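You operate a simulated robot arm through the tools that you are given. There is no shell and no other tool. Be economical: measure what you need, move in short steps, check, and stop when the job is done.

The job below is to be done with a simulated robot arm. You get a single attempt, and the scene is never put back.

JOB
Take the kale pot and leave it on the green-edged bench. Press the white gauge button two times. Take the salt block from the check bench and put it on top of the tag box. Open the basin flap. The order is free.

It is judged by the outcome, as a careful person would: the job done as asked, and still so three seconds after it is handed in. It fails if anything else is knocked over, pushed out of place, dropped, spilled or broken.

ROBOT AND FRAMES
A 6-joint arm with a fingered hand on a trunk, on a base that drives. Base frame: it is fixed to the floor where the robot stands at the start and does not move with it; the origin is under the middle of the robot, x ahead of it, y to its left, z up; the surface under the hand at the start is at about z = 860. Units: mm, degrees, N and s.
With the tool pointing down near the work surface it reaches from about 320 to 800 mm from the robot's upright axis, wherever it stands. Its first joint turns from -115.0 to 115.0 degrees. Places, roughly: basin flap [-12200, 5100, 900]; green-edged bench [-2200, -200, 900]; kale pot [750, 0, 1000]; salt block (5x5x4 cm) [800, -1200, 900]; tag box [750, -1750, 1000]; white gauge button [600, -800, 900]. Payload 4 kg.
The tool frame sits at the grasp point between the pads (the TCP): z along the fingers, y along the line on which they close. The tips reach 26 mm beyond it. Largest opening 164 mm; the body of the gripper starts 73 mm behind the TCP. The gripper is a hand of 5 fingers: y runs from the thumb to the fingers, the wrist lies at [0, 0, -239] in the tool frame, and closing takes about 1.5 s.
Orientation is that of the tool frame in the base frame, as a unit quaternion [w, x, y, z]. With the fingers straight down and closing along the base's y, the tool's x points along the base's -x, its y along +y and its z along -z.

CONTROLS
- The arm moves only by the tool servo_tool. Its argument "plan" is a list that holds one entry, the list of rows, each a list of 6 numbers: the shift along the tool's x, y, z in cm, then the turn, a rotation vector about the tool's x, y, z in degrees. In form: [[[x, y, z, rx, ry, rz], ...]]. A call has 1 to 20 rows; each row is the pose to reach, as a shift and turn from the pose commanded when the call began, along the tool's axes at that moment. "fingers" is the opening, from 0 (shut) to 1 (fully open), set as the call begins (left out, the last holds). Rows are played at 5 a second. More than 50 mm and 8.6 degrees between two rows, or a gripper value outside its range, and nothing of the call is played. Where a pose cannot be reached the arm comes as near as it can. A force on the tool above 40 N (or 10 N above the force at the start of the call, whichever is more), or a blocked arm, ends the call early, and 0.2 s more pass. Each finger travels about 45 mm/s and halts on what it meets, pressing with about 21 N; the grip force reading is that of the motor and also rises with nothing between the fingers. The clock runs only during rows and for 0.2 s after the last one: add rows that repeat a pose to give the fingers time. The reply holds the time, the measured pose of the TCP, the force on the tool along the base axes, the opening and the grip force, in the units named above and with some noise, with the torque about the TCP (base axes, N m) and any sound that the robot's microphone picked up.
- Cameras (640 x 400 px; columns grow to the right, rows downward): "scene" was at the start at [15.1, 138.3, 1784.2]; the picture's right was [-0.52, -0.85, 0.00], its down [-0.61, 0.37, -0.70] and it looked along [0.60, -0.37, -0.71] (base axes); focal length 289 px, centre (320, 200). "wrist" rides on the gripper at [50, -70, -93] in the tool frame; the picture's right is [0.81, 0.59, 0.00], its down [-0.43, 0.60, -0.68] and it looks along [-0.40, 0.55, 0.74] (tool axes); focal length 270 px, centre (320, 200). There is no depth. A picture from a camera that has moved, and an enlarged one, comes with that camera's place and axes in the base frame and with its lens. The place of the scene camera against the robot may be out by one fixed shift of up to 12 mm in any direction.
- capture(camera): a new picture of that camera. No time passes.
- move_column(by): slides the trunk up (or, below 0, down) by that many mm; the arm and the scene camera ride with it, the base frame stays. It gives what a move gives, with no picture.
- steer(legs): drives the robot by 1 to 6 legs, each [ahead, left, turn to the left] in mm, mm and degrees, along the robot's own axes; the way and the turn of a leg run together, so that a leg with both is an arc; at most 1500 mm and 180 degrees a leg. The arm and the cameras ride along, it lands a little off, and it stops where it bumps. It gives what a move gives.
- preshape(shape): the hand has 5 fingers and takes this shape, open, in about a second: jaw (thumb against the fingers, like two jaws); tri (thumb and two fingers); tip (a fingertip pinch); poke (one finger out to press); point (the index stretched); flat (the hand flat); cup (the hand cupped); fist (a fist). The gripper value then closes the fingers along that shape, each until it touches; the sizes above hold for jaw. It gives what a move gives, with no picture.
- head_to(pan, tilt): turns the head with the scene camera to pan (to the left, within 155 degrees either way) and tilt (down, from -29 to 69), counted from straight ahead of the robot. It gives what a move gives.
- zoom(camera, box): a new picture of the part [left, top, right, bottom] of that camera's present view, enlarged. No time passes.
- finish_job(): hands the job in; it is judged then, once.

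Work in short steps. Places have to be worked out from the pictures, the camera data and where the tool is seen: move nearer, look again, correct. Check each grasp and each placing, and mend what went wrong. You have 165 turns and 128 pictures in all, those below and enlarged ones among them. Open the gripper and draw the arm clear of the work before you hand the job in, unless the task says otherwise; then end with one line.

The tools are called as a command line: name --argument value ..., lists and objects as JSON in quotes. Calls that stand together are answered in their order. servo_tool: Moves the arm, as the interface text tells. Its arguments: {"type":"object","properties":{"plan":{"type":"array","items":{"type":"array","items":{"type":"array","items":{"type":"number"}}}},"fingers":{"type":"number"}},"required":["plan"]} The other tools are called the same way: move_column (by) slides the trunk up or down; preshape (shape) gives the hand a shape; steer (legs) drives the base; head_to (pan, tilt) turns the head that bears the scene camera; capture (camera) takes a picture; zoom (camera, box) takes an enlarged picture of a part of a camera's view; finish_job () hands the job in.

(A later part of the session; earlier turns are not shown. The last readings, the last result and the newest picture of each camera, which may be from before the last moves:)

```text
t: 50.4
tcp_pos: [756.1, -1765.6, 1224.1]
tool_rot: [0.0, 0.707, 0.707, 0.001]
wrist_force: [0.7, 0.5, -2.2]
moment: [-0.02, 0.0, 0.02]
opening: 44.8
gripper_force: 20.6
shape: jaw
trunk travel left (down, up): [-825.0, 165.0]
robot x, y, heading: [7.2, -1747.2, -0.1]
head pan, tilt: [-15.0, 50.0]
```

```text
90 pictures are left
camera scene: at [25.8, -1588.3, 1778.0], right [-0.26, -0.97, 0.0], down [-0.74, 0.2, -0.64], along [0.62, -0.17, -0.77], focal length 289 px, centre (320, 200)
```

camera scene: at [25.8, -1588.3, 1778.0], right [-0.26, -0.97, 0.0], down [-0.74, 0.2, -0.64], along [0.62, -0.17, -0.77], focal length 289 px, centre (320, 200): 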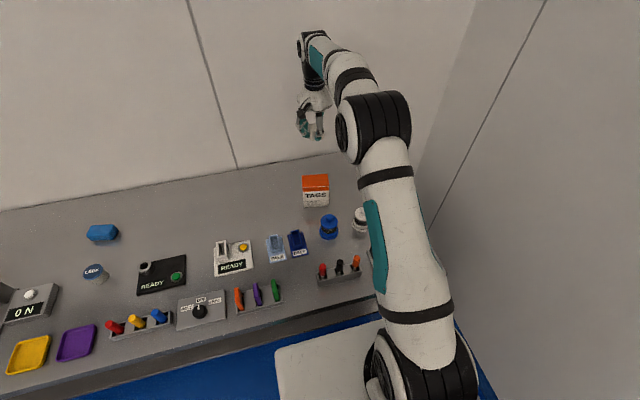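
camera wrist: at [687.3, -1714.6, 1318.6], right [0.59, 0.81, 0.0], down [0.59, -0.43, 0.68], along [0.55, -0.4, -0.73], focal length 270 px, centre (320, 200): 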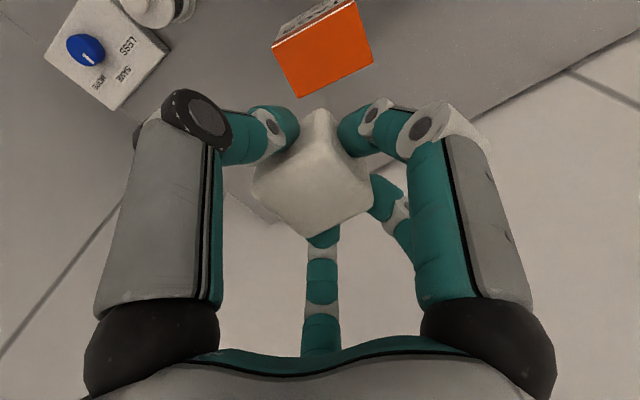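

Both cameras agree on the box top centre ≈ (761, -1765), yaw ≈ -11.5°. I rotate to match and descend to ~20 mm above it.

servo_tool --plan '[[[0, 0.3, 2, 0, 0, 6], [0, 0.5, 5, 0, 0, 11.5], [0, 0.5, 10, 0, 0, 11.5], [0, 0.5, 14, 0, 0, 11.5], [0, 0.5, 17, 0, 0, 11.5], [0, 0.5, 18.5, 0, 0, 11.5], [0, 0.5, 18.5, 0, 0, 11.5]]]'

capture --camera "wrist"

zoom --camera "scene" --box '[265, 110, 365, 220]'

```text
t: 52.0
tcp_pos: [762.7, -1764.5, 1039.6]
tool_rot: [0.001, 0.775, 0.632, 0.001]
wrist_force: [0.5, 0.2, -0.3]
moment: [0.03, -0.03, -0.04]
opening: 44.8
gripper_force: 21.4
shape: jaw
trunk travel left (down, up): [-825.0, 165.0]
robot x, y, heading: [7.2, -1747.7, -0.0]
head pan, tilt: [-15.0, 50.0]
```

```text
89 pictures are left
camera wrist: at [704.9, -1701.4, 1133.4], right [0.74, 0.68, 0.0], down [0.5, -0.54, 0.68], along [0.46, -0.5, -0.74], focal length 270 px, centre (320, 200)
```

wrist: 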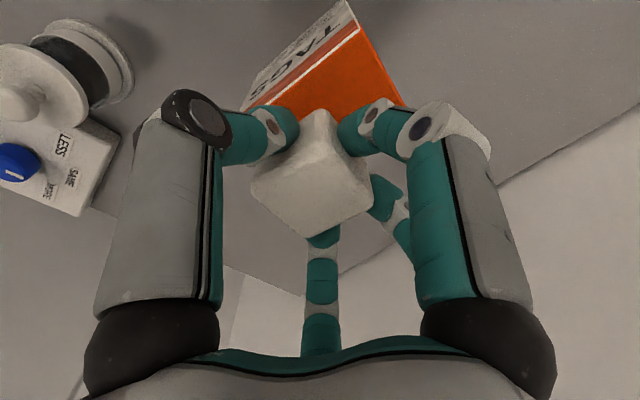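

```text
3.64 times, centred on (315, 165) of scene
camera zoom: at [27.1, -1588.6, 1778.0], right [-0.26, -0.97, 0.0], down [-0.74, 0.2, -0.64], along [0.62, -0.17, -0.77], focal length 1051 px, centre (338, 327)
```

zoom: 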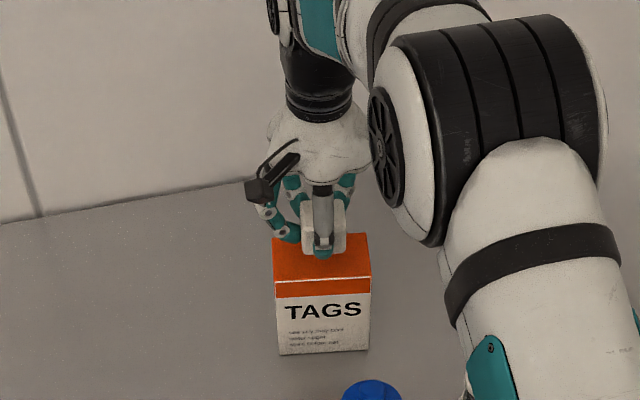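

Block hovers over the box as planned. Descend slowly until contact shows in the force.

servo_tool --plan '[[[0, 0, 0.8, 0, 0, 0], [0, 0, 1.4, 0, 0, 0], [0, 0, 1.8, 0, 0, 0], [0, 0, 2.0, 0, 0, 0], [0, 0, 2.0, 0, 0, 0]]]'

zoom --camera "scene" --box '[285, 140, 345, 220]'

```text
t: 53.1
tcp_pos: [762.4, -1764.6, 1020.4]
tool_rot: [0.0, 0.775, 0.632, 0.0]
wrist_force: [0.3, -0.2, -1.6]
moment: [-0.01, 0.02, -0.01]
opening: 44.4
gripper_force: 20.4
shape: jaw
trunk travel left (down, up): [-825.0, 165.0]
robot x, y, heading: [10.2, -1747.0, -0.1]
head pan, tilt: [-15.0, 50.0]
```

```text
5.00 times, centred on (315, 180) of scene
camera zoom: at [27.2, -1588.6, 1778.0], right [-0.26, -0.97, 0.0], down [-0.74, 0.2, -0.64], along [0.62, -0.17, -0.77], focal length 1445 px, centre (345, 300)
```

zoom: 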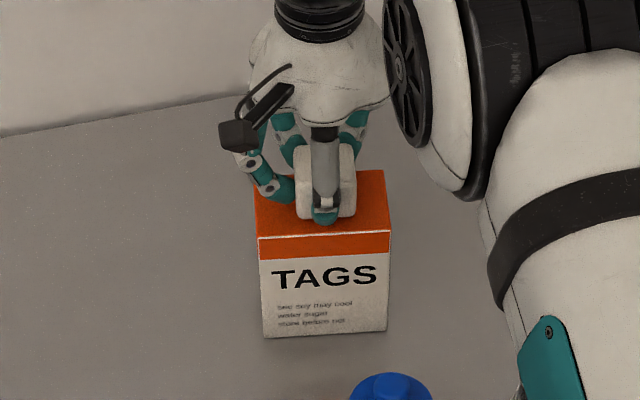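

No contact yet; continue in small steps.

servo_tool --plan '[[[0, 0, 0.15, 0, 0, 0], [0, 0, 0.3, 0, 0, 0], [0, 0, 0.3, 0, 0, 0]]]'

servo_tool --plan '[[[0, 0, 0.15, 0, 0, 0], [0, 0, 0.3, 0, 0, 0], [0, 0, 0.3, 0, 0, 0]]]'

```text
t: 54.0
tcp_pos: [763.5, -1764.8, 1017.6]
tool_rot: [0.0, 0.774, 0.633, 0.0]
wrist_force: [0.2, 0.1, -1.6]
moment: [0.0, -0.01, 0.02]
opening: 44.5
gripper_force: 21.0
shape: jaw
trunk travel left (down, up): [-825.0, 165.0]
robot x, y, heading: [5.2, -1751.5, -0.3]
head pan, tilt: [-15.0, 50.0]
```

```text
t: 54.8
tcp_pos: [763.2, -1763.9, 1014.8]
tool_rot: [0.002, 0.775, 0.632, 0.001]
wrist_force: [0.6, 0.5, 8.7]
moment: [0.03, 0.2, -0.01]
opening: 44.7
gripper_force: 21.0
shape: jaw
trunk travel left (down, up): [-825.0, 165.0]
robot x, y, heading: [10.6, -1748.7, 0.2]
head pan, tilt: [-15.0, 50.0]
```

Contact (≈9 N up). Ease 0.5 mm and open the fingers slightly, then more.

servo_tool --plan '[[[0, 0, -0.1, 0, 0, 0], [0, 0, -0.1, 0, 0, 0], [0, 0, -0.1, 0, 0, 0], [0, 0, -0.1, 0, 0, 0]]]' --fingers 0.4

servo_tool --plan '[[[0, 0, 0, 0, 0, 0], [0, 0, 0, 0, 0, 0], [0, 0, 0, 0, 0, 0], [0, 0, 0, 0, 0, 0], [0, 0, 0, 0, 0, 0], [0, 0, 0, 0, 0, 0]]]' --fingers 0.8

capture --camera "wrist"

```text
t: 55.8
tcp_pos: [763.5, -1765.7, 1015.1]
tool_rot: [0.0, 0.774, 0.633, 0.0]
wrist_force: [-0.1, 0.2, -0.2]
moment: [-0.01, 0.04, -0.02]
opening: 65.4
gripper_force: 0.0
shape: jaw
trunk travel left (down, up): [-825.0, 165.0]
robot x, y, heading: [4.3, -1745.4, 0.2]
head pan, tilt: [-15.0, 50.0]
```

```text
t: 57.1
tcp_pos: [762.6, -1764.7, 1015.9]
tool_rot: [0.0, 0.774, 0.633, 0.0]
wrist_force: [-1.0, 0.6, 0.4]
moment: [0.01, -0.02, -0.04]
opening: 131.1
gripper_force: 0.0
shape: jaw
trunk travel left (down, up): [-825.0, 165.0]
robot x, y, heading: [7.5, -1747.5, -0.2]
head pan, tilt: [-15.0, 50.0]
```

```text
86 pictures are left
camera wrist: at [705.0, -1701.0, 1109.3], right [0.74, 0.68, 0.0], down [0.5, -0.54, 0.68], along [0.46, -0.5, -0.74], focal length 270 px, centre (320, 200)
```

wrist: 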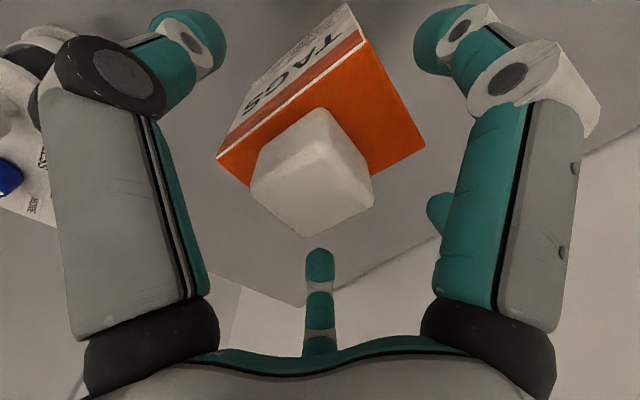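

Released; the block rests on the box. Raise straight up and verify from both cameras.

servo_tool --plan '[[[0, 0, -3, 0, 0, 0], [0, 0, -8, 0, 0, 0], [0, 0, -13, 0, 0, 0], [0, 0, -18, 0, 0, 0], [0, 0, -21, 0, 0, 0], [0, 0, -21, 0, 0, 0]]]'

zoom --camera "scene" --box '[265, 130, 365, 220]'

zoom --camera "wrist" --box '[200, 0, 440, 150]'

```text
t: 58.5
tcp_pos: [763.9, -1764.4, 1225.1]
tool_rot: [0.0, 0.774, 0.633, 0.0]
wrist_force: [-0.4, -0.8, 0.2]
moment: [0.01, 0.03, -0.01]
opening: 131.0
gripper_force: 0.2
shape: jaw
trunk travel left (down, up): [-825.0, 165.0]
robot x, y, heading: [6.2, -1747.7, -0.0]
head pan, tilt: [-15.0, 50.0]
```

```text
4.44 times, centred on (315, 175) of scene
camera zoom: at [27.2, -1588.6, 1778.0], right [-0.26, -0.97, 0.0], down [-0.74, 0.2, -0.64], along [0.62, -0.17, -0.77], focal length 1285 px, centre (342, 311)
```

zoom: 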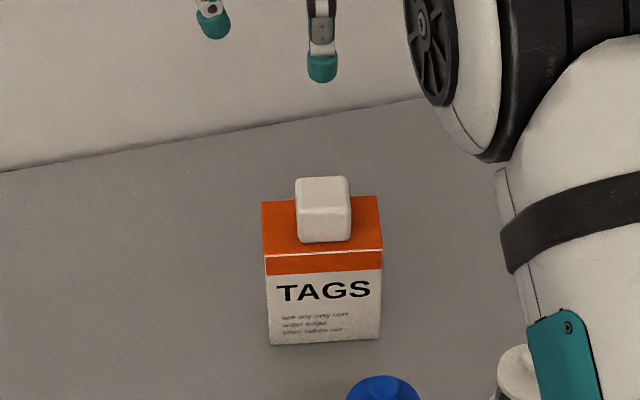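

```text
2.67 times, centred on (320, 75) of wrist
camera zoom: at [705.8, -1700.6, 1319.4], right [0.74, 0.68, 0.0], down [0.5, -0.54, 0.68], along [0.46, -0.5, -0.74], focal length 721 px, centre (320, 533)
```

zoom: 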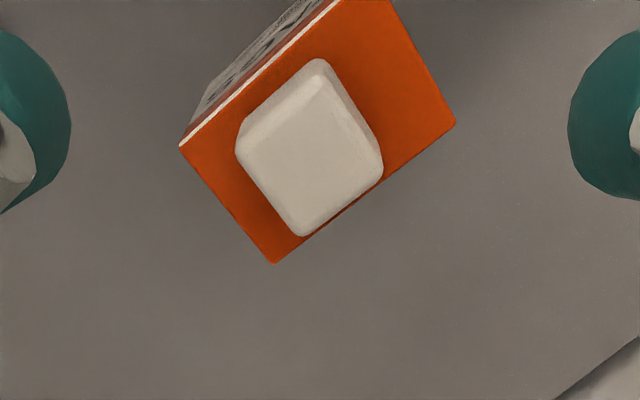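

Salt block is well placed. Draw the hand in a little and drive back left to the kale pot.

servo_tool --plan '[[[0.5, -4, 0, 0, 0, 6], [1, -8, 0, 0, 0, 12], [1.5, -12, 0, 0, 0, 18], [1.5, -12, 0, 0, 0, 24], [1.5, -12, 0, 0, 0, 30], [1.5, -12, 0, 0, 0, 34], [1.5, -12, 0, 0, 0, 34]]]'

steer --legs '[[0, 850, 0], [0, 800, 0]]'

head_to --pan 0 --tilt 55

capture --camera "scene"

capture --camera "wrist"

```text
t: 60.1
tcp_pos: [649.2, -1725.4, 1225.5]
tool_rot: [0.002, 0.926, 0.378, 0.0]
wrist_force: [-0.1, 0.1, -0.2]
moment: [-0.04, -0.01, 0.01]
opening: 131.0
gripper_force: 0.1
shape: jaw
trunk travel left (down, up): [-825.0, 165.0]
robot x, y, heading: [5.4, -1749.7, 0.1]
head pan, tilt: [-15.0, 50.0]
```

```text
t: 68.4
tcp_pos: [670.0, -127.5, 1224.8]
tool_rot: [0.001, 0.929, 0.37, 0.001]
wrist_force: [0.2, 0.8, 0.4]
moment: [0.0, 0.01, 0.01]
opening: 131.0
gripper_force: 0.0
shape: jaw
trunk travel left (down, up): [-825.0, 165.0]
robot x, y, heading: [27.1, -138.3, -0.9]
head pan, tilt: [-15.0, 50.0]
```

```text
t: 69.2
tcp_pos: [670.3, -128.3, 1225.2]
tool_rot: [0.0, 0.929, 0.37, 0.0]
wrist_force: [-0.2, -0.3, 0.2]
moment: [-0.01, -0.02, 0.01]
opening: 131.0
gripper_force: 0.0
shape: jaw
trunk travel left (down, up): [-825.0, 165.0]
robot x, y, heading: [27.1, -140.2, -1.2]
head pan, tilt: [0.0, 55.0]
```

```text
83 pictures are left
camera scene: at [49.7, 41.8, 1771.5], right [-0.02, -1.0, 0.0], down [-0.82, 0.02, -0.57], along [0.57, -0.01, -0.82], focal length 289 px, centre (320, 200)
```

scene: 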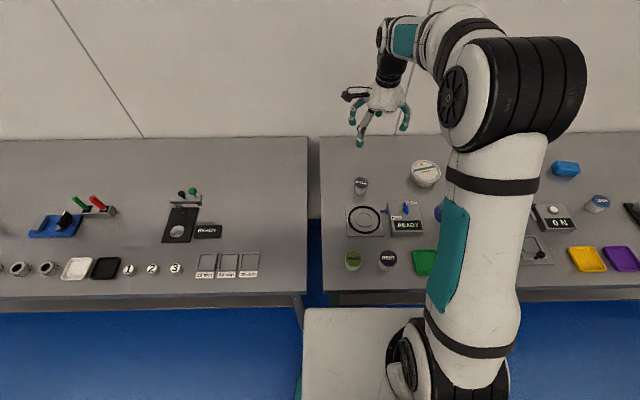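

```text
82 pictures are left
camera wrist: at [659.2, -42.1, 1319.1], right [0.99, 0.13, 0.0], down [0.09, -0.73, 0.68], along [0.09, -0.67, -0.74], focal length 270 px, centre (320, 200)
```

wrist: 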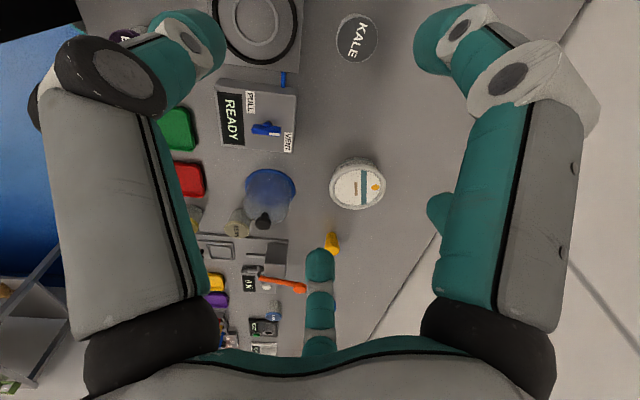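

Kale lid estimates: (712, -119). Shift over it and descend to 1060 for a sharper view.

servo_tool --plan '[[[2, 1.2, 3, 0, 0, 0], [3.8, 2.2, 6, 0, 0, 0], [3.8, 2.2, 10, 0, 0, 0], [3.8, 2.2, 14, 0, 0, 0], [3.8, 2.2, 16.5, 0, 0, 0], [3.8, 2.2, 16.5, 0, 0, 0]]]'

capture --camera "wrist"

zoom --camera "scene" --box '[320, 120, 440, 240]'

```text
t: 70.5
tcp_pos: [712.3, -117.4, 1059.6]
tool_rot: [0.001, 0.929, 0.37, 0.0]
wrist_force: [-0.3, -0.2, 0.4]
moment: [0.01, -0.05, 0.01]
opening: 130.8
gripper_force: 0.0
shape: jaw
trunk travel left (down, up): [-825.0, 165.0]
robot x, y, heading: [25.7, -138.7, -1.0]
head pan, tilt: [0.0, 55.0]
```

```text
81 pictures are left
camera wrist: at [701.3, -31.4, 1154.0], right [0.99, 0.13, 0.0], down [0.09, -0.73, 0.68], along [0.09, -0.67, -0.74], focal length 270 px, centre (320, 200)
```

wrist: 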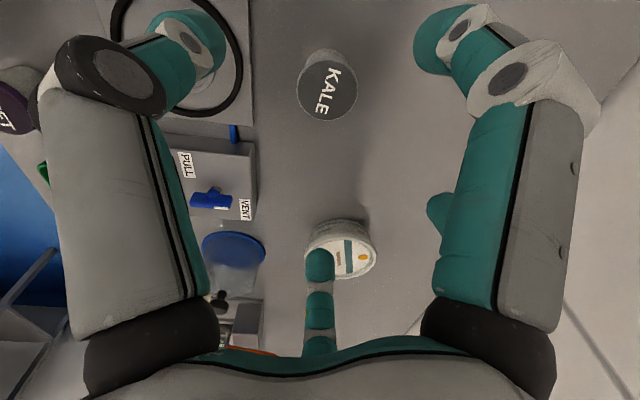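

```text
3.33 times, centred on (380, 180) of scene
camera zoom: at [49.5, 41.9, 1771.5], right [-0.02, -1.0, 0.0], down [-0.82, 0.02, -0.57], along [0.57, -0.01, -0.82], focal length 964 px, centre (120, 267)
```

zoom: 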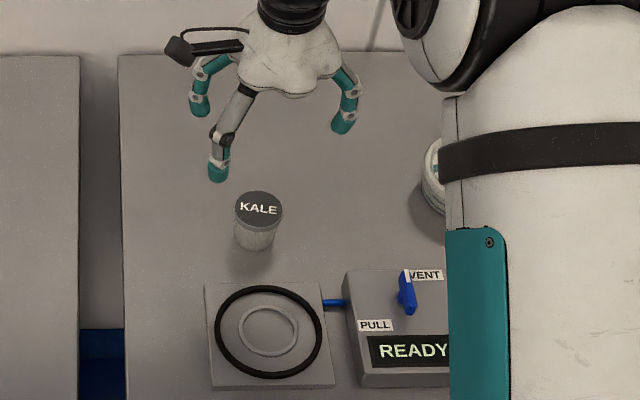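

Pot sits ≈8 mm further in +x than the tool axis. Correct and descend to just above the lid.

servo_tool --plan '[[[0.54, 0.52, 4, 0, 0, 0], [0.54, 0.52, 8, 0, 0, 0], [0.54, 0.52, 9, 0, 0, 0], [0.54, 0.52, 9, 0, 0, 0]]]'

capture --camera "wrist"

zoom --camera "scene" --box '[320, 130, 410, 230]'

```text
t: 71.5
tcp_pos: [719.2, -119.7, 971.2]
tool_rot: [0.001, 0.929, 0.37, 0.001]
wrist_force: [0.4, 0.1, 0.1]
moment: [0.01, -0.01, 0.02]
opening: 130.8
gripper_force: 0.0
shape: jaw
trunk travel left (down, up): [-825.0, 165.0]
robot x, y, heading: [28.1, -141.3, -1.1]
head pan, tilt: [0.0, 55.0]
```

```text
79 pictures are left
camera wrist: at [708.9, -34.3, 1064.1], right [0.99, 0.13, 0.0], down [0.09, -0.73, 0.68], along [0.09, -0.67, -0.74], focal length 270 px, centre (320, 200)
```

wrist: 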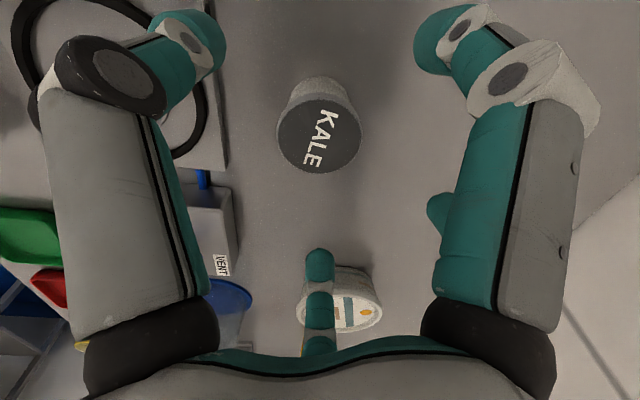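

```text
4.00 times, centred on (365, 180) of scene
camera zoom: at [49.7, 41.9, 1771.5], right [-0.02, -1.0, 0.0], down [-0.82, 0.02, -0.57], along [0.57, -0.01, -0.82], focal length 1156 px, centre (140, 280)
```

zoom: 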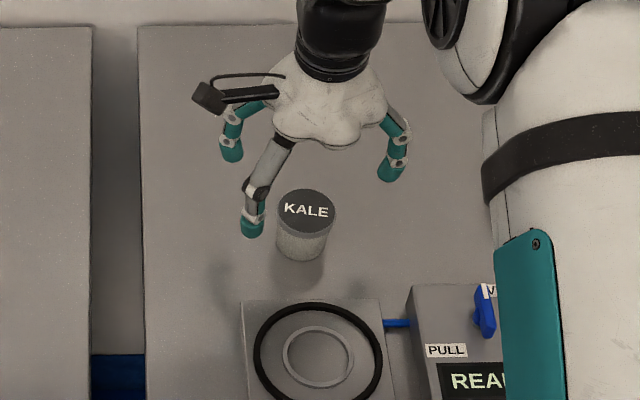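

The lid is on the tool axis, top at about z 908 (pot ~50 mm tall). Descend to TCP 897 and close.

servo_tool --plan '[[[0, 0.1, 3, 0, 0, 0], [0, 0.1, 5.5, 0, 0, 0], [0, 0.1, 7, 0, 0, 0], [0, 0.1, 7.4, 0, 0, 0], [0, 0.1, 7.4, 0, 0, 0]]]'

servo_tool --plan '[[[0, 0, 0, 0, 0, 0], [0, 0, 0, 0, 0, 0], [0, 0, 0, 0, 0, 0], [0, 0, 0, 0, 0, 0], [0, 0, 0, 0, 0, 0], [0, 0, 0, 0, 0, 0], [0, 0, 0, 0, 0, 0], [0, 0, 0, 0, 0, 0]]]' --fingers 0.2

capture --camera "wrist"

zoom --camera "scene" --box '[320, 130, 410, 230]'

```text
t: 72.8
tcp_pos: [720.9, -118.8, 897.2]
tool_rot: [0.0, 0.929, 0.37, 0.0]
wrist_force: [-0.2, -0.4, -0.6]
moment: [-0.03, 0.04, 0.0]
opening: 130.9
gripper_force: 0.1
shape: jaw
trunk travel left (down, up): [-825.0, 165.0]
robot x, y, heading: [25.8, -136.0, -0.9]
head pan, tilt: [0.0, 55.0]
```

```text
t: 74.5
tcp_pos: [721.3, -118.8, 896.7]
tool_rot: [0.001, 0.929, 0.37, 0.0]
wrist_force: [0.2, -0.3, 0.0]
moment: [-0.02, -0.01, -0.01]
opening: 42.7
gripper_force: 21.0
shape: jaw
trunk travel left (down, up): [-825.0, 165.0]
robot x, y, heading: [31.7, -139.6, -1.1]
head pan, tilt: [0.0, 55.0]
```

```text
77 pictures are left
camera wrist: at [710.1, -33.0, 990.5], right [0.99, 0.13, 0.0], down [0.09, -0.73, 0.68], along [0.09, -0.67, -0.74], focal length 270 px, centre (320, 200)
```

wrist: 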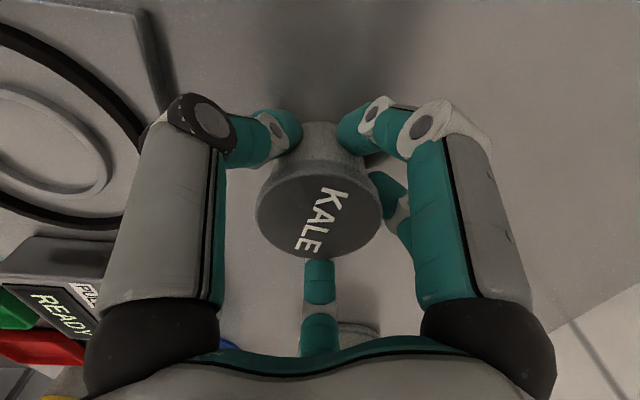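

```text
4.00 times, centred on (365, 180) of scene
camera zoom: at [49.9, 41.9, 1771.5], right [-0.02, -1.0, 0.0], down [-0.82, 0.02, -0.57], along [0.57, -0.01, -0.82], focal length 1156 px, centre (140, 280)
```

zoom: 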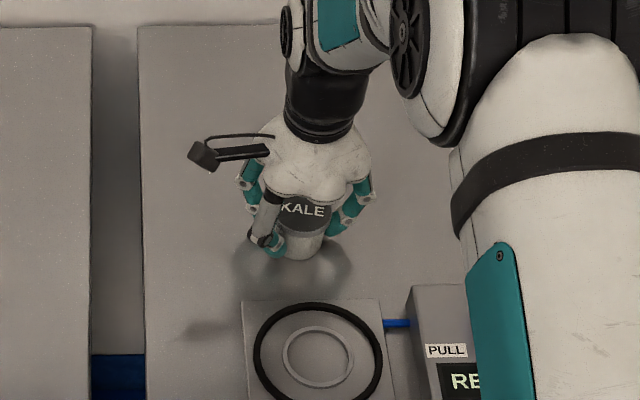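

Gripped below the lid (42.7 mm, 21 N), pot still upright. Lift it and check.

servo_tool --plan '[[[0, 0, -1, 0, 0, 0], [0, 0, -3, 0, 0, 0], [0, 0, -6, 0, 0, 0], [0, 0, -11, 0, 0, 0], [0, 0, -16, 0, 0, 0], [0, 0, -21, 0, 0, 0], [0, 0, -26, 0, 0, 0], [0, 0, -30, 0, 0, 0], [0, 0, -30, 0, 0, 0]]]'

capture --camera "wrist"

capture --camera "scene"

```text
t: 76.5
tcp_pos: [723.1, -117.5, 1193.9]
tool_rot: [0.0, 0.929, 0.37, 0.0]
wrist_force: [-0.8, -0.2, -0.9]
moment: [0.0, 0.02, 0.0]
opening: 42.5
gripper_force: 21.2
shape: jaw
trunk travel left (down, up): [-825.0, 165.0]
robot x, y, heading: [23.6, -139.9, -1.2]
head pan, tilt: [0.0, 55.0]
```

```text
75 pictures are left
camera wrist: at [712.2, -31.8, 1288.1], right [0.99, 0.13, 0.0], down [0.1, -0.73, 0.68], along [0.09, -0.67, -0.74], focal length 270 px, centre (320, 200)
```

wrist: 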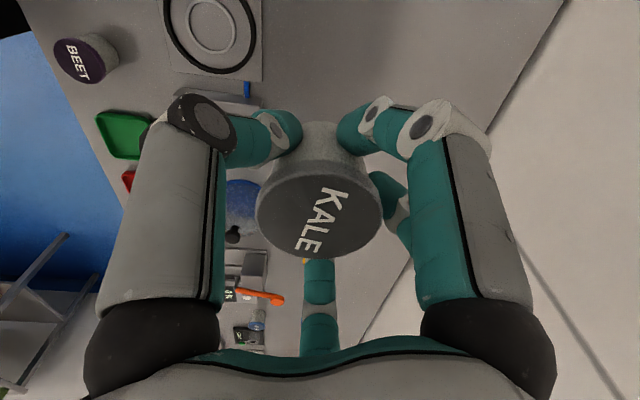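

```text
74 pictures are left
camera scene: at [50.3, 42.0, 1771.4], right [-0.02, -1.0, 0.0], down [-0.82, 0.02, -0.57], along [0.57, -0.01, -0.82], focal length 289 px, centre (320, 200)
```

scene: 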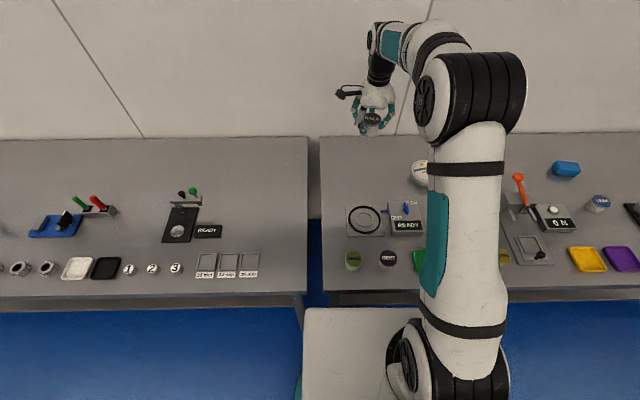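

Pot is lifted cleanly. Draw the arm in, back away from the bench, and turn around toward the green-edged bench.

servo_tool --plan '[[[-2.9, -2.7, 0, 0, 0, 0], [-5.8, -5.5, 0, 0, 0, 0], [-8.7, -8.2, 0, 0, 0, 0], [-11.6, -11, 0, 0, 0, 0], [-11.6, -11, 0, 0, 0, 0]]]'

steer --legs '[[-550, 0, 0], [0, 0, 90], [0, 0, 90]]'

head_to --pan 0 --tilt 35

capture --camera "scene"

```text
t: 77.8
tcp_pos: [559.8, -115.6, 1196.6]
tool_rot: [0.0, 0.929, 0.37, 0.0]
wrist_force: [-0.3, -0.9, -0.8]
moment: [0.0, 0.03, 0.02]
opening: 42.2
gripper_force: 21.0
shape: jaw
trunk travel left (down, up): [-825.0, 165.0]
robot x, y, heading: [31.8, -137.4, -1.1]
head pan, tilt: [0.0, 55.0]
```

```text
t: 88.5
tcp_pos: [-1034.5, -153.4, 1198.7]
tool_rot: [-0.001, -0.375, 0.927, 0.001]
wrist_force: [0.4, -0.1, -1.7]
moment: [-0.03, -0.01, -0.01]
opening: 42.2
gripper_force: 21.1
shape: jaw
trunk travel left (down, up): [-825.0, 165.0]
robot x, y, heading: [-505.6, -128.9, 179.3]
head pan, tilt: [0.0, 55.0]
```

```text
t: 89.3
tcp_pos: [-1036.0, -155.0, 1196.9]
tool_rot: [0.0, -0.374, 0.928, 0.001]
wrist_force: [0.1, -0.1, -0.2]
moment: [-0.03, -0.02, -0.02]
opening: 42.2
gripper_force: 21.5
shape: jaw
trunk travel left (down, up): [-825.0, 165.0]
robot x, y, heading: [-506.8, -130.6, 179.3]
head pan, tilt: [0.0, 35.0]
```

```text
73 pictures are left
camera scene: at [-529.0, -318.3, 1799.6], right [0.01, 1.0, 0.0], down [0.57, -0.01, -0.82], along [-0.82, 0.01, -0.57], focal length 289 px, centre (320, 200)
```

scene: 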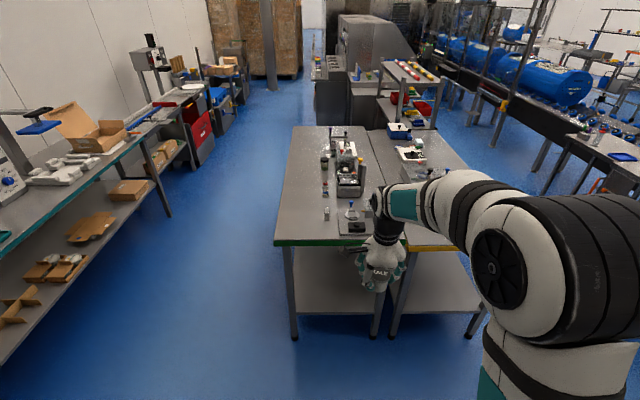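

Zoom on the front of the green-edged bench to choose a free spot.

zoom --camera "scene" --box '[265, 120, 425, 260]'

```text
2.86 times, centred on (345, 190) of scene
camera zoom: at [-529.0, -318.3, 1799.6], right [0.01, 1.0, 0.0], down [0.57, -0.01, -0.82], along [-0.82, 0.01, -0.57], focal length 826 px, centre (249, 229)
```

zoom: 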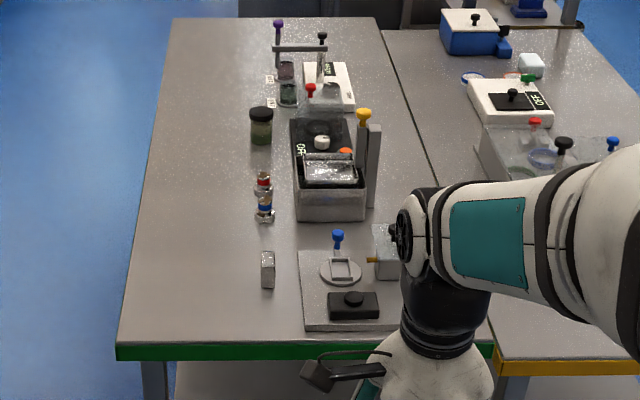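

A free spot is at about (-1680, -420), ~130 mm left of the small bottle. Drive so it is in reach.

steer --legs '[[0, 280, 0], [500, 0, 0]]'

head_to --pan 10 --tilt 50

capture --camera "scene"

capture --camera "wrist"

```text
t: 93.8
tcp_pos: [-1535.5, -424.1, 1197.5]
tool_rot: [0.0, -0.369, 0.929, 0.0]
wrist_force: [-0.7, -0.5, -1.3]
moment: [0.0, -0.01, -0.03]
opening: 42.4
gripper_force: 21.5
shape: jaw
trunk travel left (down, up): [-825.0, 165.0]
robot x, y, heading: [-1000.2, -403.0, 179.1]
head pan, tilt: [0.0, 35.0]
```

```text
t: 94.6
tcp_pos: [-1536.7, -423.3, 1197.6]
tool_rot: [-0.001, -0.371, 0.929, 0.0]
wrist_force: [-0.1, -0.1, -1.0]
moment: [-0.03, 0.0, 0.02]
opening: 42.3
gripper_force: 20.8
shape: jaw
trunk travel left (down, up): [-825.0, 165.0]
robot x, y, heading: [-1005.9, -401.4, 178.9]
head pan, tilt: [10.0, 50.0]
```

```text
71 pictures are left
camera scene: at [-1019.0, -605.0, 1778.0], right [-0.15, 0.99, 0.0], down [0.76, 0.12, -0.64], along [-0.64, -0.1, -0.77], focal length 289 px, centre (320, 200)
```

scene: 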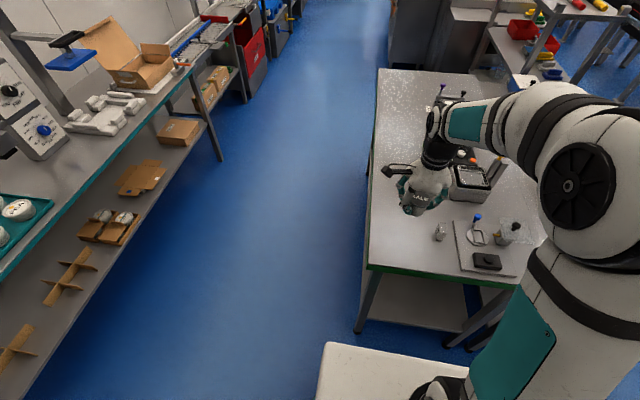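

```text
70 pictures are left
camera wrist: at [-1524.8, -508.9, 1291.5], right [-0.99, -0.13, 0.0], down [-0.09, 0.73, 0.68], along [-0.09, 0.67, -0.74], focal length 270 px, centre (320, 200)
```

wrist: 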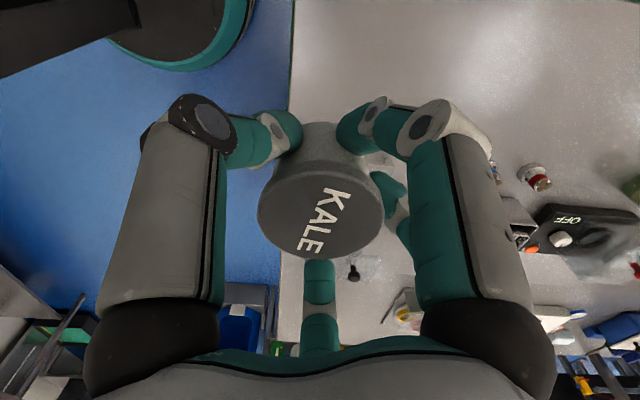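

Target spot (-1640, -410) is clear by >130 mm from the bottle and ~100 mm from the edges. Move over it and descend partway.

servo_tool --plan '[[[2.2, 2.7, 0, 0, 0, 0], [4.4, 5.4, 0, 0, 0, 0], [6.6, 8.1, 0, 0, 0, 0], [6.6, 8.1, 5, 0, 0, 0], [6.6, 8.1, 10, 0, 0, 0], [6.6, 8.1, 15, 0, 0, 0], [6.6, 8.1, 20, 0, 0, 0], [6.6, 8.1, 25, 0, 0, 0], [6.6, 8.1, 25, 0, 0, 0]]]'

zoom --camera "scene" --box '[340, 130, 500, 290]'

capture --camera "wrist"

```text
t: 96.6
tcp_pos: [-1639.3, -410.2, 950.4]
tool_rot: [0.0, -0.369, 0.929, 0.001]
wrist_force: [-0.5, 0.5, -0.3]
moment: [0.0, 0.0, 0.02]
opening: 42.1
gripper_force: 20.5
shape: jaw
trunk travel left (down, up): [-825.0, 165.0]
robot x, y, heading: [-1005.0, -402.6, 178.9]
head pan, tilt: [10.0, 50.0]
```

```text
2.50 times, centred on (420, 210) of scene
camera zoom: at [-1018.2, -605.1, 1778.0], right [-0.15, 0.99, 0.0], down [0.76, 0.12, -0.64], along [-0.64, -0.1, -0.77], focal length 723 px, centre (70, 175)
```

zoom: 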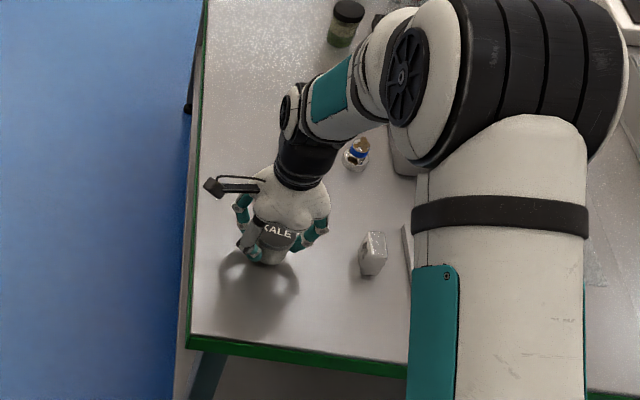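

```text
68 pictures are left
camera wrist: at [-1627.4, -496.4, 1043.7], right [-0.99, -0.13, 0.0], down [-0.09, 0.73, 0.68], along [-0.09, 0.67, -0.74], focal length 270 px, centre (320, 200)
```

wrist: 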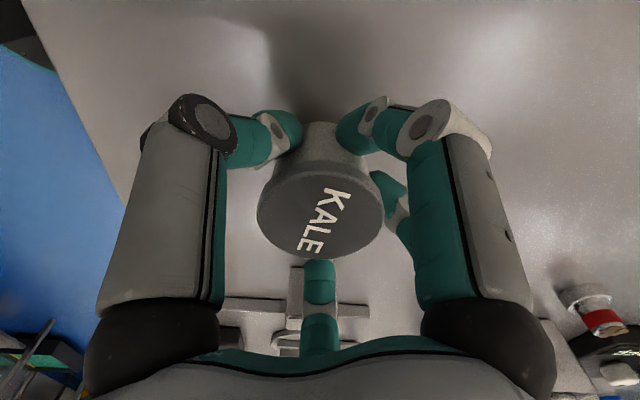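

Spot is clear. Descend 40 mm further with closely spaced rows.

servo_tool --plan '[[[0, 0, 1.5, 0, 0, 0], [0, 0, 2.8, 0, 0, 0], [0, 0, 3.6, 0, 0, 0], [0, 0, 4.2, 0, 0, 0], [0, 0, 4.5, 0, 0, 0], [0, 0, 4.5, 0, 0, 0]]]'

servo_tool --plan '[[[0, 0, 0.2, 0, 0, 0], [0, 0, 0.4, 0, 0, 0], [0, 0, 0.4, 0, 0, 0]]]'

```text
t: 97.2
tcp_pos: [-1642.2, -410.5, 935.0]
tool_rot: [-0.006, -0.369, 0.929, 0.002]
wrist_force: [8.3, 0.6, 29.3]
moment: [0.05, -0.38, -0.02]
opening: 43.9
gripper_force: 21.1
shape: jaw
trunk travel left (down, up): [-825.0, 165.0]
robot x, y, heading: [-1003.0, -401.9, 178.9]
head pan, tilt: [10.0, 50.0]
stopped in row 2: the force on the tool passed its limit at 49 N (the readings are from after the stop); the commanded pose is now the measured one
```

```text
t: 97.6
tcp_pos: [-1646.3, -411.3, 934.2]
tool_rot: [-0.008, -0.37, 0.929, 0.003]
wrist_force: [5.8, -0.6, 25.6]
moment: [-0.01, -0.32, -0.04]
opening: 43.9
gripper_force: 20.8
shape: jaw
trunk travel left (down, up): [-825.0, 165.0]
robot x, y, heading: [-1004.8, -398.8, 179.0]
head pan, tilt: [10.0, 50.0]
stopped in row 2: the force on the tool passed its limit at 43 N (the readings are from after the stop); the commanded pose is now the measured one
```

The bench is ~38 mm higher than the first one; contact made. Relieve the pressure and look.

servo_tool --plan '[[[0, 0, -0.2, 0, 0, 0], [0, 0, -0.4, 0, 0, 0], [0, 0, -0.4, 0, 0, 0]]]'

capture --camera "wrist"

zoom --camera "scene" --box '[370, 170, 450, 250]'

```text
t: 98.4
tcp_pos: [-1645.5, -410.9, 934.0]
tool_rot: [-0.006, -0.369, 0.929, 0.002]
wrist_force: [-1.0, -1.5, 9.2]
moment: [-0.04, -0.13, -0.05]
opening: 43.7
gripper_force: 21.6
shape: jaw
trunk travel left (down, up): [-825.0, 165.0]
robot x, y, heading: [-1002.4, -399.5, 178.9]
head pan, tilt: [10.0, 50.0]
```

```text
67 pictures are left
camera wrist: at [-1632.3, -495.8, 1028.2], right [-0.99, -0.13, 0.01], down [-0.09, 0.73, 0.68], along [-0.1, 0.67, -0.73], focal length 270 px, centre (320, 200)
```

wrist: 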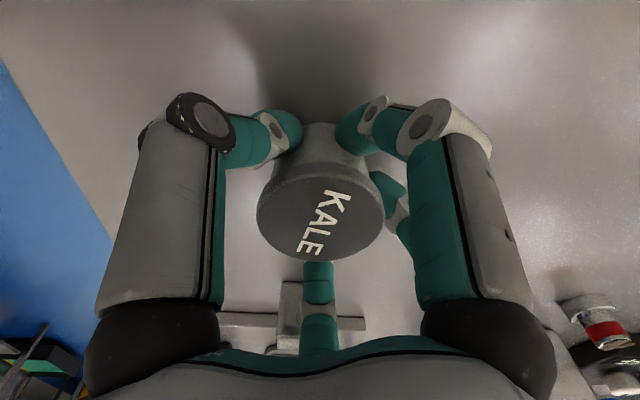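

```text
5.00 times, centred on (410, 210) of scene
camera zoom: at [-1017.9, -605.4, 1777.8], right [-0.15, 0.99, 0.0], down [0.76, 0.12, -0.64], along [-0.64, -0.1, -0.77], focal length 1445 px, centre (-130, 150)
```

zoom: 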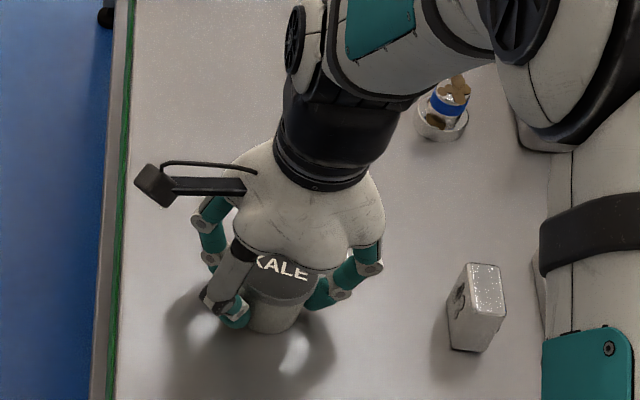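

Pot is standing on the bench with light contact. Open the fingers gently.

servo_tool --plan '[[[0, 0, -0.1, 0, 0, 0], [0, 0, -0.1, 0, 0, 0], [0, 0, -0.1, 0, 0, 0], [0, 0, -0.1, 0, 0, 0]]]' --fingers 0.4

servo_tool --plan '[[[0, 0, 0, 0, 0, 0], [0, 0, 0, 0, 0, 0], [0, 0, 0, 0, 0, 0], [0, 0, 0, 0, 0, 0], [0, 0, 0, 0, 0, 0], [0, 0, 0, 0, 0, 0]]]' --fingers 0.8

capture --camera "wrist"

```text
t: 99.4
tcp_pos: [-1644.2, -409.4, 935.6]
tool_rot: [-0.006, -0.369, 0.929, 0.003]
wrist_force: [0.1, 0.1, 0.2]
moment: [-0.02, 0.01, 0.0]
opening: 65.2
gripper_force: 0.1
shape: jaw
trunk travel left (down, up): [-825.0, 165.0]
robot x, y, heading: [-1004.9, -406.4, 179.0]
head pan, tilt: [10.0, 50.0]
```

```text
t: 100.8
tcp_pos: [-1645.2, -410.4, 935.0]
tool_rot: [-0.005, -0.369, 0.929, 0.002]
wrist_force: [-0.2, -0.2, 0.6]
moment: [0.0, -0.02, 0.02]
opening: 131.0
gripper_force: 0.0
shape: jaw
trunk travel left (down, up): [-825.0, 165.0]
robot x, y, heading: [-1004.9, -402.8, 178.9]
head pan, tilt: [10.0, 50.0]
```

```text
65 pictures are left
camera wrist: at [-1632.6, -495.4, 1029.0], right [-0.99, -0.13, 0.01], down [-0.09, 0.73, 0.68], along [-0.1, 0.67, -0.73], focal length 270 px, centre (320, 200)
```

wrist: 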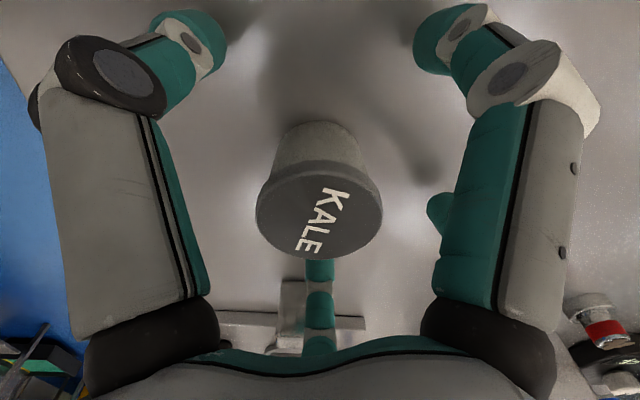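

Fingers are clear of the pot. Raise straight up, correcting the small tilt only once clear, and check.

servo_tool --plan '[[[0, 0, -3, 0, 0, 0], [0, 0, -7, 0, 0, 0], [0, 0, -12, 0, 0, 0], [0, 0, -17, 0, 0, 0], [0, 0, -22, 0, 0, 0], [0, 0, -26, 0, 0, 0], [0, 0, -26, 0, 0, 0]]]'

zoom --camera "scene" --box '[350, 150, 470, 270]'

```text
t: 102.4
tcp_pos: [-1639.8, -411.5, 1195.2]
tool_rot: [-0.006, -0.37, 0.929, 0.003]
wrist_force: [0.1, 0.4, 0.8]
moment: [0.0, 0.0, 0.0]
opening: 131.0
gripper_force: 0.0
shape: jaw
trunk travel left (down, up): [-825.0, 165.0]
robot x, y, heading: [-1001.7, -399.8, 179.1]
head pan, tilt: [10.0, 50.0]
```

```text
3.33 times, centred on (410, 210) of scene
camera zoom: at [-1019.2, -605.0, 1778.0], right [-0.15, 0.99, 0.0], down [0.76, 0.12, -0.64], along [-0.63, -0.1, -0.77], focal length 964 px, centre (20, 167)
```

zoom: 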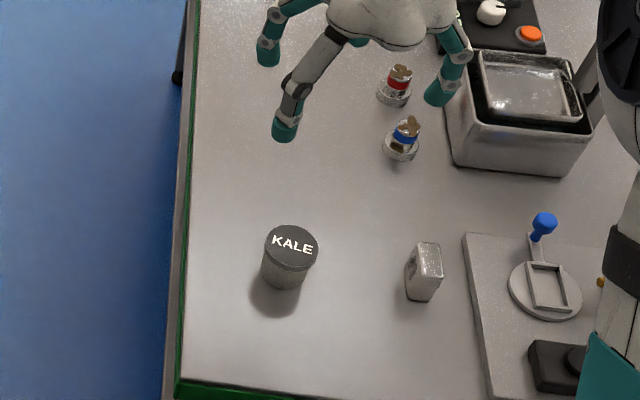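

Kale pot is standing properly on the green-edged bench. Now retract the arm, back off and turn toward +y to find the way to the basin.

servo_tool --plan '[[[-3.2, -3.1, -1, 0, 0, 0], [-6.4, -6.2, -2, 0, 0, 0], [-9.6, -9.3, -2, 0, 0, 0], [-12.8, -12.4, -2, 0, 0, 0], [-16, -15.5, -2, 0, 0, 0], [-16, -15.5, -2, 0, 0, 0]]]' --fingers 0.5

steer --legs '[[-450, 0, 0], [0, 0, -89]]'

head_to --pan 20 --tilt 15

capture --camera "scene"

head_to --pan 60 --tilt 12

capture --camera "scene"

```text
t: 103.8
tcp_pos: [-1420.6, -414.9, 1210.9]
tool_rot: [-0.006, -0.369, 0.929, 0.003]
wrist_force: [-0.1, 0.6, -0.4]
moment: [-0.01, -0.01, 0.01]
opening: 82.4
gripper_force: 0.0
shape: jaw
trunk travel left (down, up): [-825.0, 165.0]
robot x, y, heading: [-1001.3, -399.7, 178.8]
head pan, tilt: [10.0, 50.0]
```

```text
t: 110.3
tcp_pos: [-568.0, 4.7, 1211.5]
tool_rot: [-0.002, 0.39, 0.921, 0.005]
wrist_force: [-0.3, -0.2, 0.0]
moment: [0.0, 0.0, 0.0]
opening: 82.4
gripper_force: 0.0
shape: jaw
trunk travel left (down, up): [-825.0, 165.0]
robot x, y, heading: [-547.5, -415.3, 89.7]
head pan, tilt: [10.0, 50.0]
```

```text
t: 111.3
tcp_pos: [-568.1, 4.6, 1212.0]
tool_rot: [-0.002, 0.39, 0.921, 0.006]
wrist_force: [-0.9, -0.2, -0.3]
moment: [-0.02, -0.02, -0.01]
opening: 82.3
gripper_force: 0.1
shape: jaw
trunk travel left (down, up): [-825.0, 165.0]
robot x, y, heading: [-547.0, -409.2, 89.7]
head pan, tilt: [20.0, 15.0]
```

```text
63 pictures are left
camera scene: at [-762.0, -386.3, 1831.6], right [0.94, 0.33, 0.0], down [0.09, -0.24, -0.97], along [-0.32, 0.91, -0.26], focal length 289 px, centre (320, 200)
```

scene: 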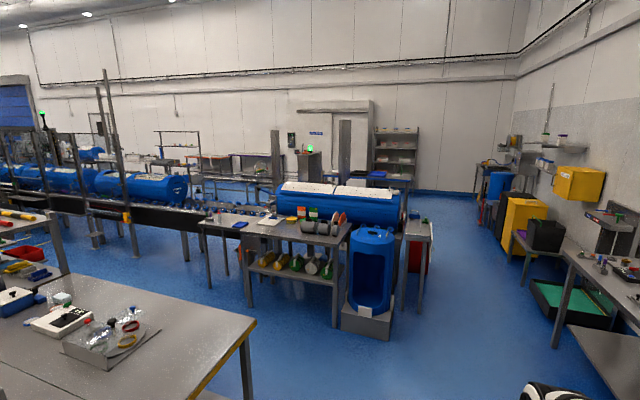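

```text
t: 112.4
tcp_pos: [-569.2, 4.1, 1212.3]
tool_rot: [-0.002, 0.39, 0.921, 0.005]
wrist_force: [-0.3, -1.0, -1.0]
moment: [0.03, 0.03, -0.01]
opening: 82.4
gripper_force: 0.0
shape: jaw
trunk travel left (down, up): [-825.0, 165.0]
robot x, y, heading: [-548.8, -413.4, 89.6]
head pan, tilt: [60.0, 12.0]
```

```text
62 pictures are left
camera scene: at [-811.0, -427.0, 1836.6], right [0.51, 0.86, 0.0], down [0.18, -0.11, -0.98], along [-0.84, 0.5, -0.21], focal length 289 px, centre (320, 200)
```

scene: 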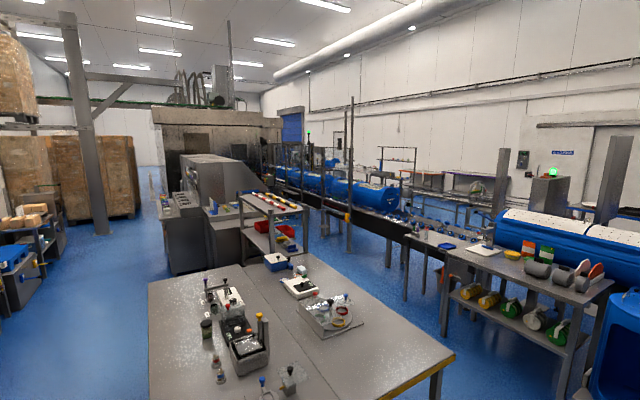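

The basin lies beyond the far line; the aisle between the yellow-edged bench and the conveyor (y≈1250) looks passable. Drive to its mouth and look along it.

steer --legs '[[1500, 0, 0], [130, 0, 0], [0, 0, 90]]'

head_to --pan -10 --tilt 12

capture --camera "scene"

```text
t: 124.6
tcp_pos: [-983.3, 1198.4, 1212.3]
tool_rot: [-0.005, -0.396, 0.918, 0.003]
wrist_force: [0.6, 0.1, 0.4]
moment: [0.0, 0.0, -0.01]
opening: 82.7
gripper_force: 0.0
shape: jaw
trunk travel left (down, up): [-825.0, 165.0]
robot x, y, heading: [-567.8, 1235.9, -177.8]
head pan, tilt: [60.0, 12.0]
```

```text
t: 126.0
tcp_pos: [-983.7, 1197.0, 1211.8]
tool_rot: [-0.005, -0.396, 0.918, 0.002]
wrist_force: [0.4, -0.7, -0.1]
moment: [-0.02, -0.01, 0.01]
opening: 82.3
gripper_force: 0.1
shape: jaw
trunk travel left (down, up): [-825.0, 165.0]
robot x, y, heading: [-570.2, 1234.7, -177.9]
head pan, tilt: [-10.0, 12.0]
```

```text
61 pictures are left
camera scene: at [-589.8, 1059.0, 1836.6], right [0.14, 0.99, 0.0], down [0.21, -0.03, -0.98], along [-0.97, 0.13, -0.21], focal length 289 px, centre (320, 200)
```

scene: 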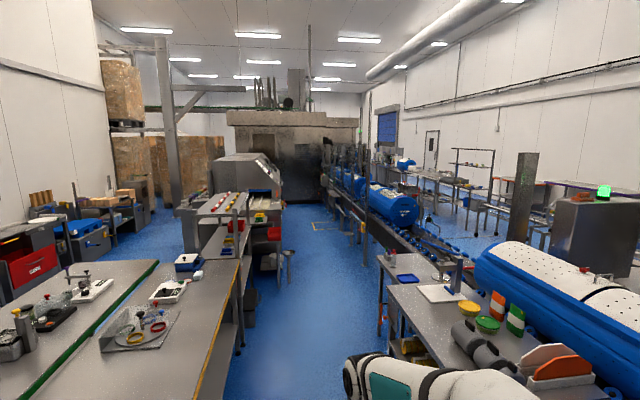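

The aisle is open ahead. Zoom toward the basin's direction (~(377,160)).

zoom --camera "scene" --box '[260, 90, 500, 240]'

```text
2.67 times, centred on (380, 165) of scene
camera zoom: at [-589.8, 1059.0, 1836.6], right [0.14, 0.99, 0.0], down [0.21, -0.03, -0.98], along [-0.97, 0.13, -0.21], focal length 771 px, centre (160, 293)
```

zoom: 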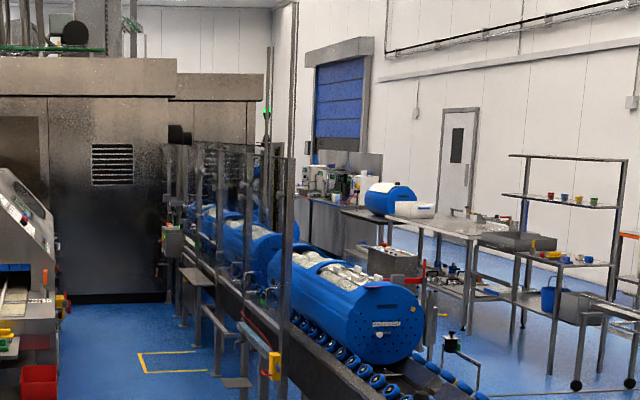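

The basin counter is on the other side of the line near the blue shutter, so I must go round the near end (aisle at x≈-80), then along y≈4300. Drive to the aisle and look.

steer --legs '[[-490, 0, 0], [0, 0, -92], [1500, 0, 0]]'

head_to --pan 35 --tilt 15

capture --camera "scene"

```text
t: 140.0
tcp_pos: [-125.4, 3182.2, 1212.2]
tool_rot: [-0.002, 0.377, 0.926, 0.005]
wrist_force: [0.0, 0.3, 0.3]
moment: [0.03, 0.01, -0.01]
opening: 82.5
gripper_force: 0.0
shape: jaw
trunk travel left (down, up): [-825.0, 165.0]
robot x, y, heading: [-98.9, 2767.6, 91.0]
head pan, tilt: [-10.0, 12.0]
```

```text
t: 141.1
tcp_pos: [-124.6, 3181.8, 1211.5]
tool_rot: [-0.002, 0.378, 0.926, 0.006]
wrist_force: [-0.8, 0.4, -0.4]
moment: [0.0, 0.0, -0.01]
opening: 82.5
gripper_force: 0.0
shape: jaw
trunk travel left (down, up): [-825.0, 165.0]
robot x, y, heading: [-97.8, 2767.4, 90.9]
head pan, tilt: [35.0, 15.0]
```

```text
59 pictures are left
camera scene: at [-330.0, 2775.1, 1831.7], right [0.81, 0.59, 0.0], down [0.15, -0.21, -0.97], along [-0.57, 0.78, -0.26], focal length 289 px, centre (320, 200)
```

scene: 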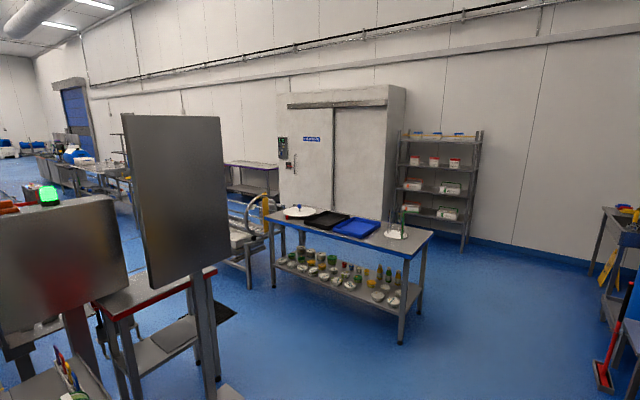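

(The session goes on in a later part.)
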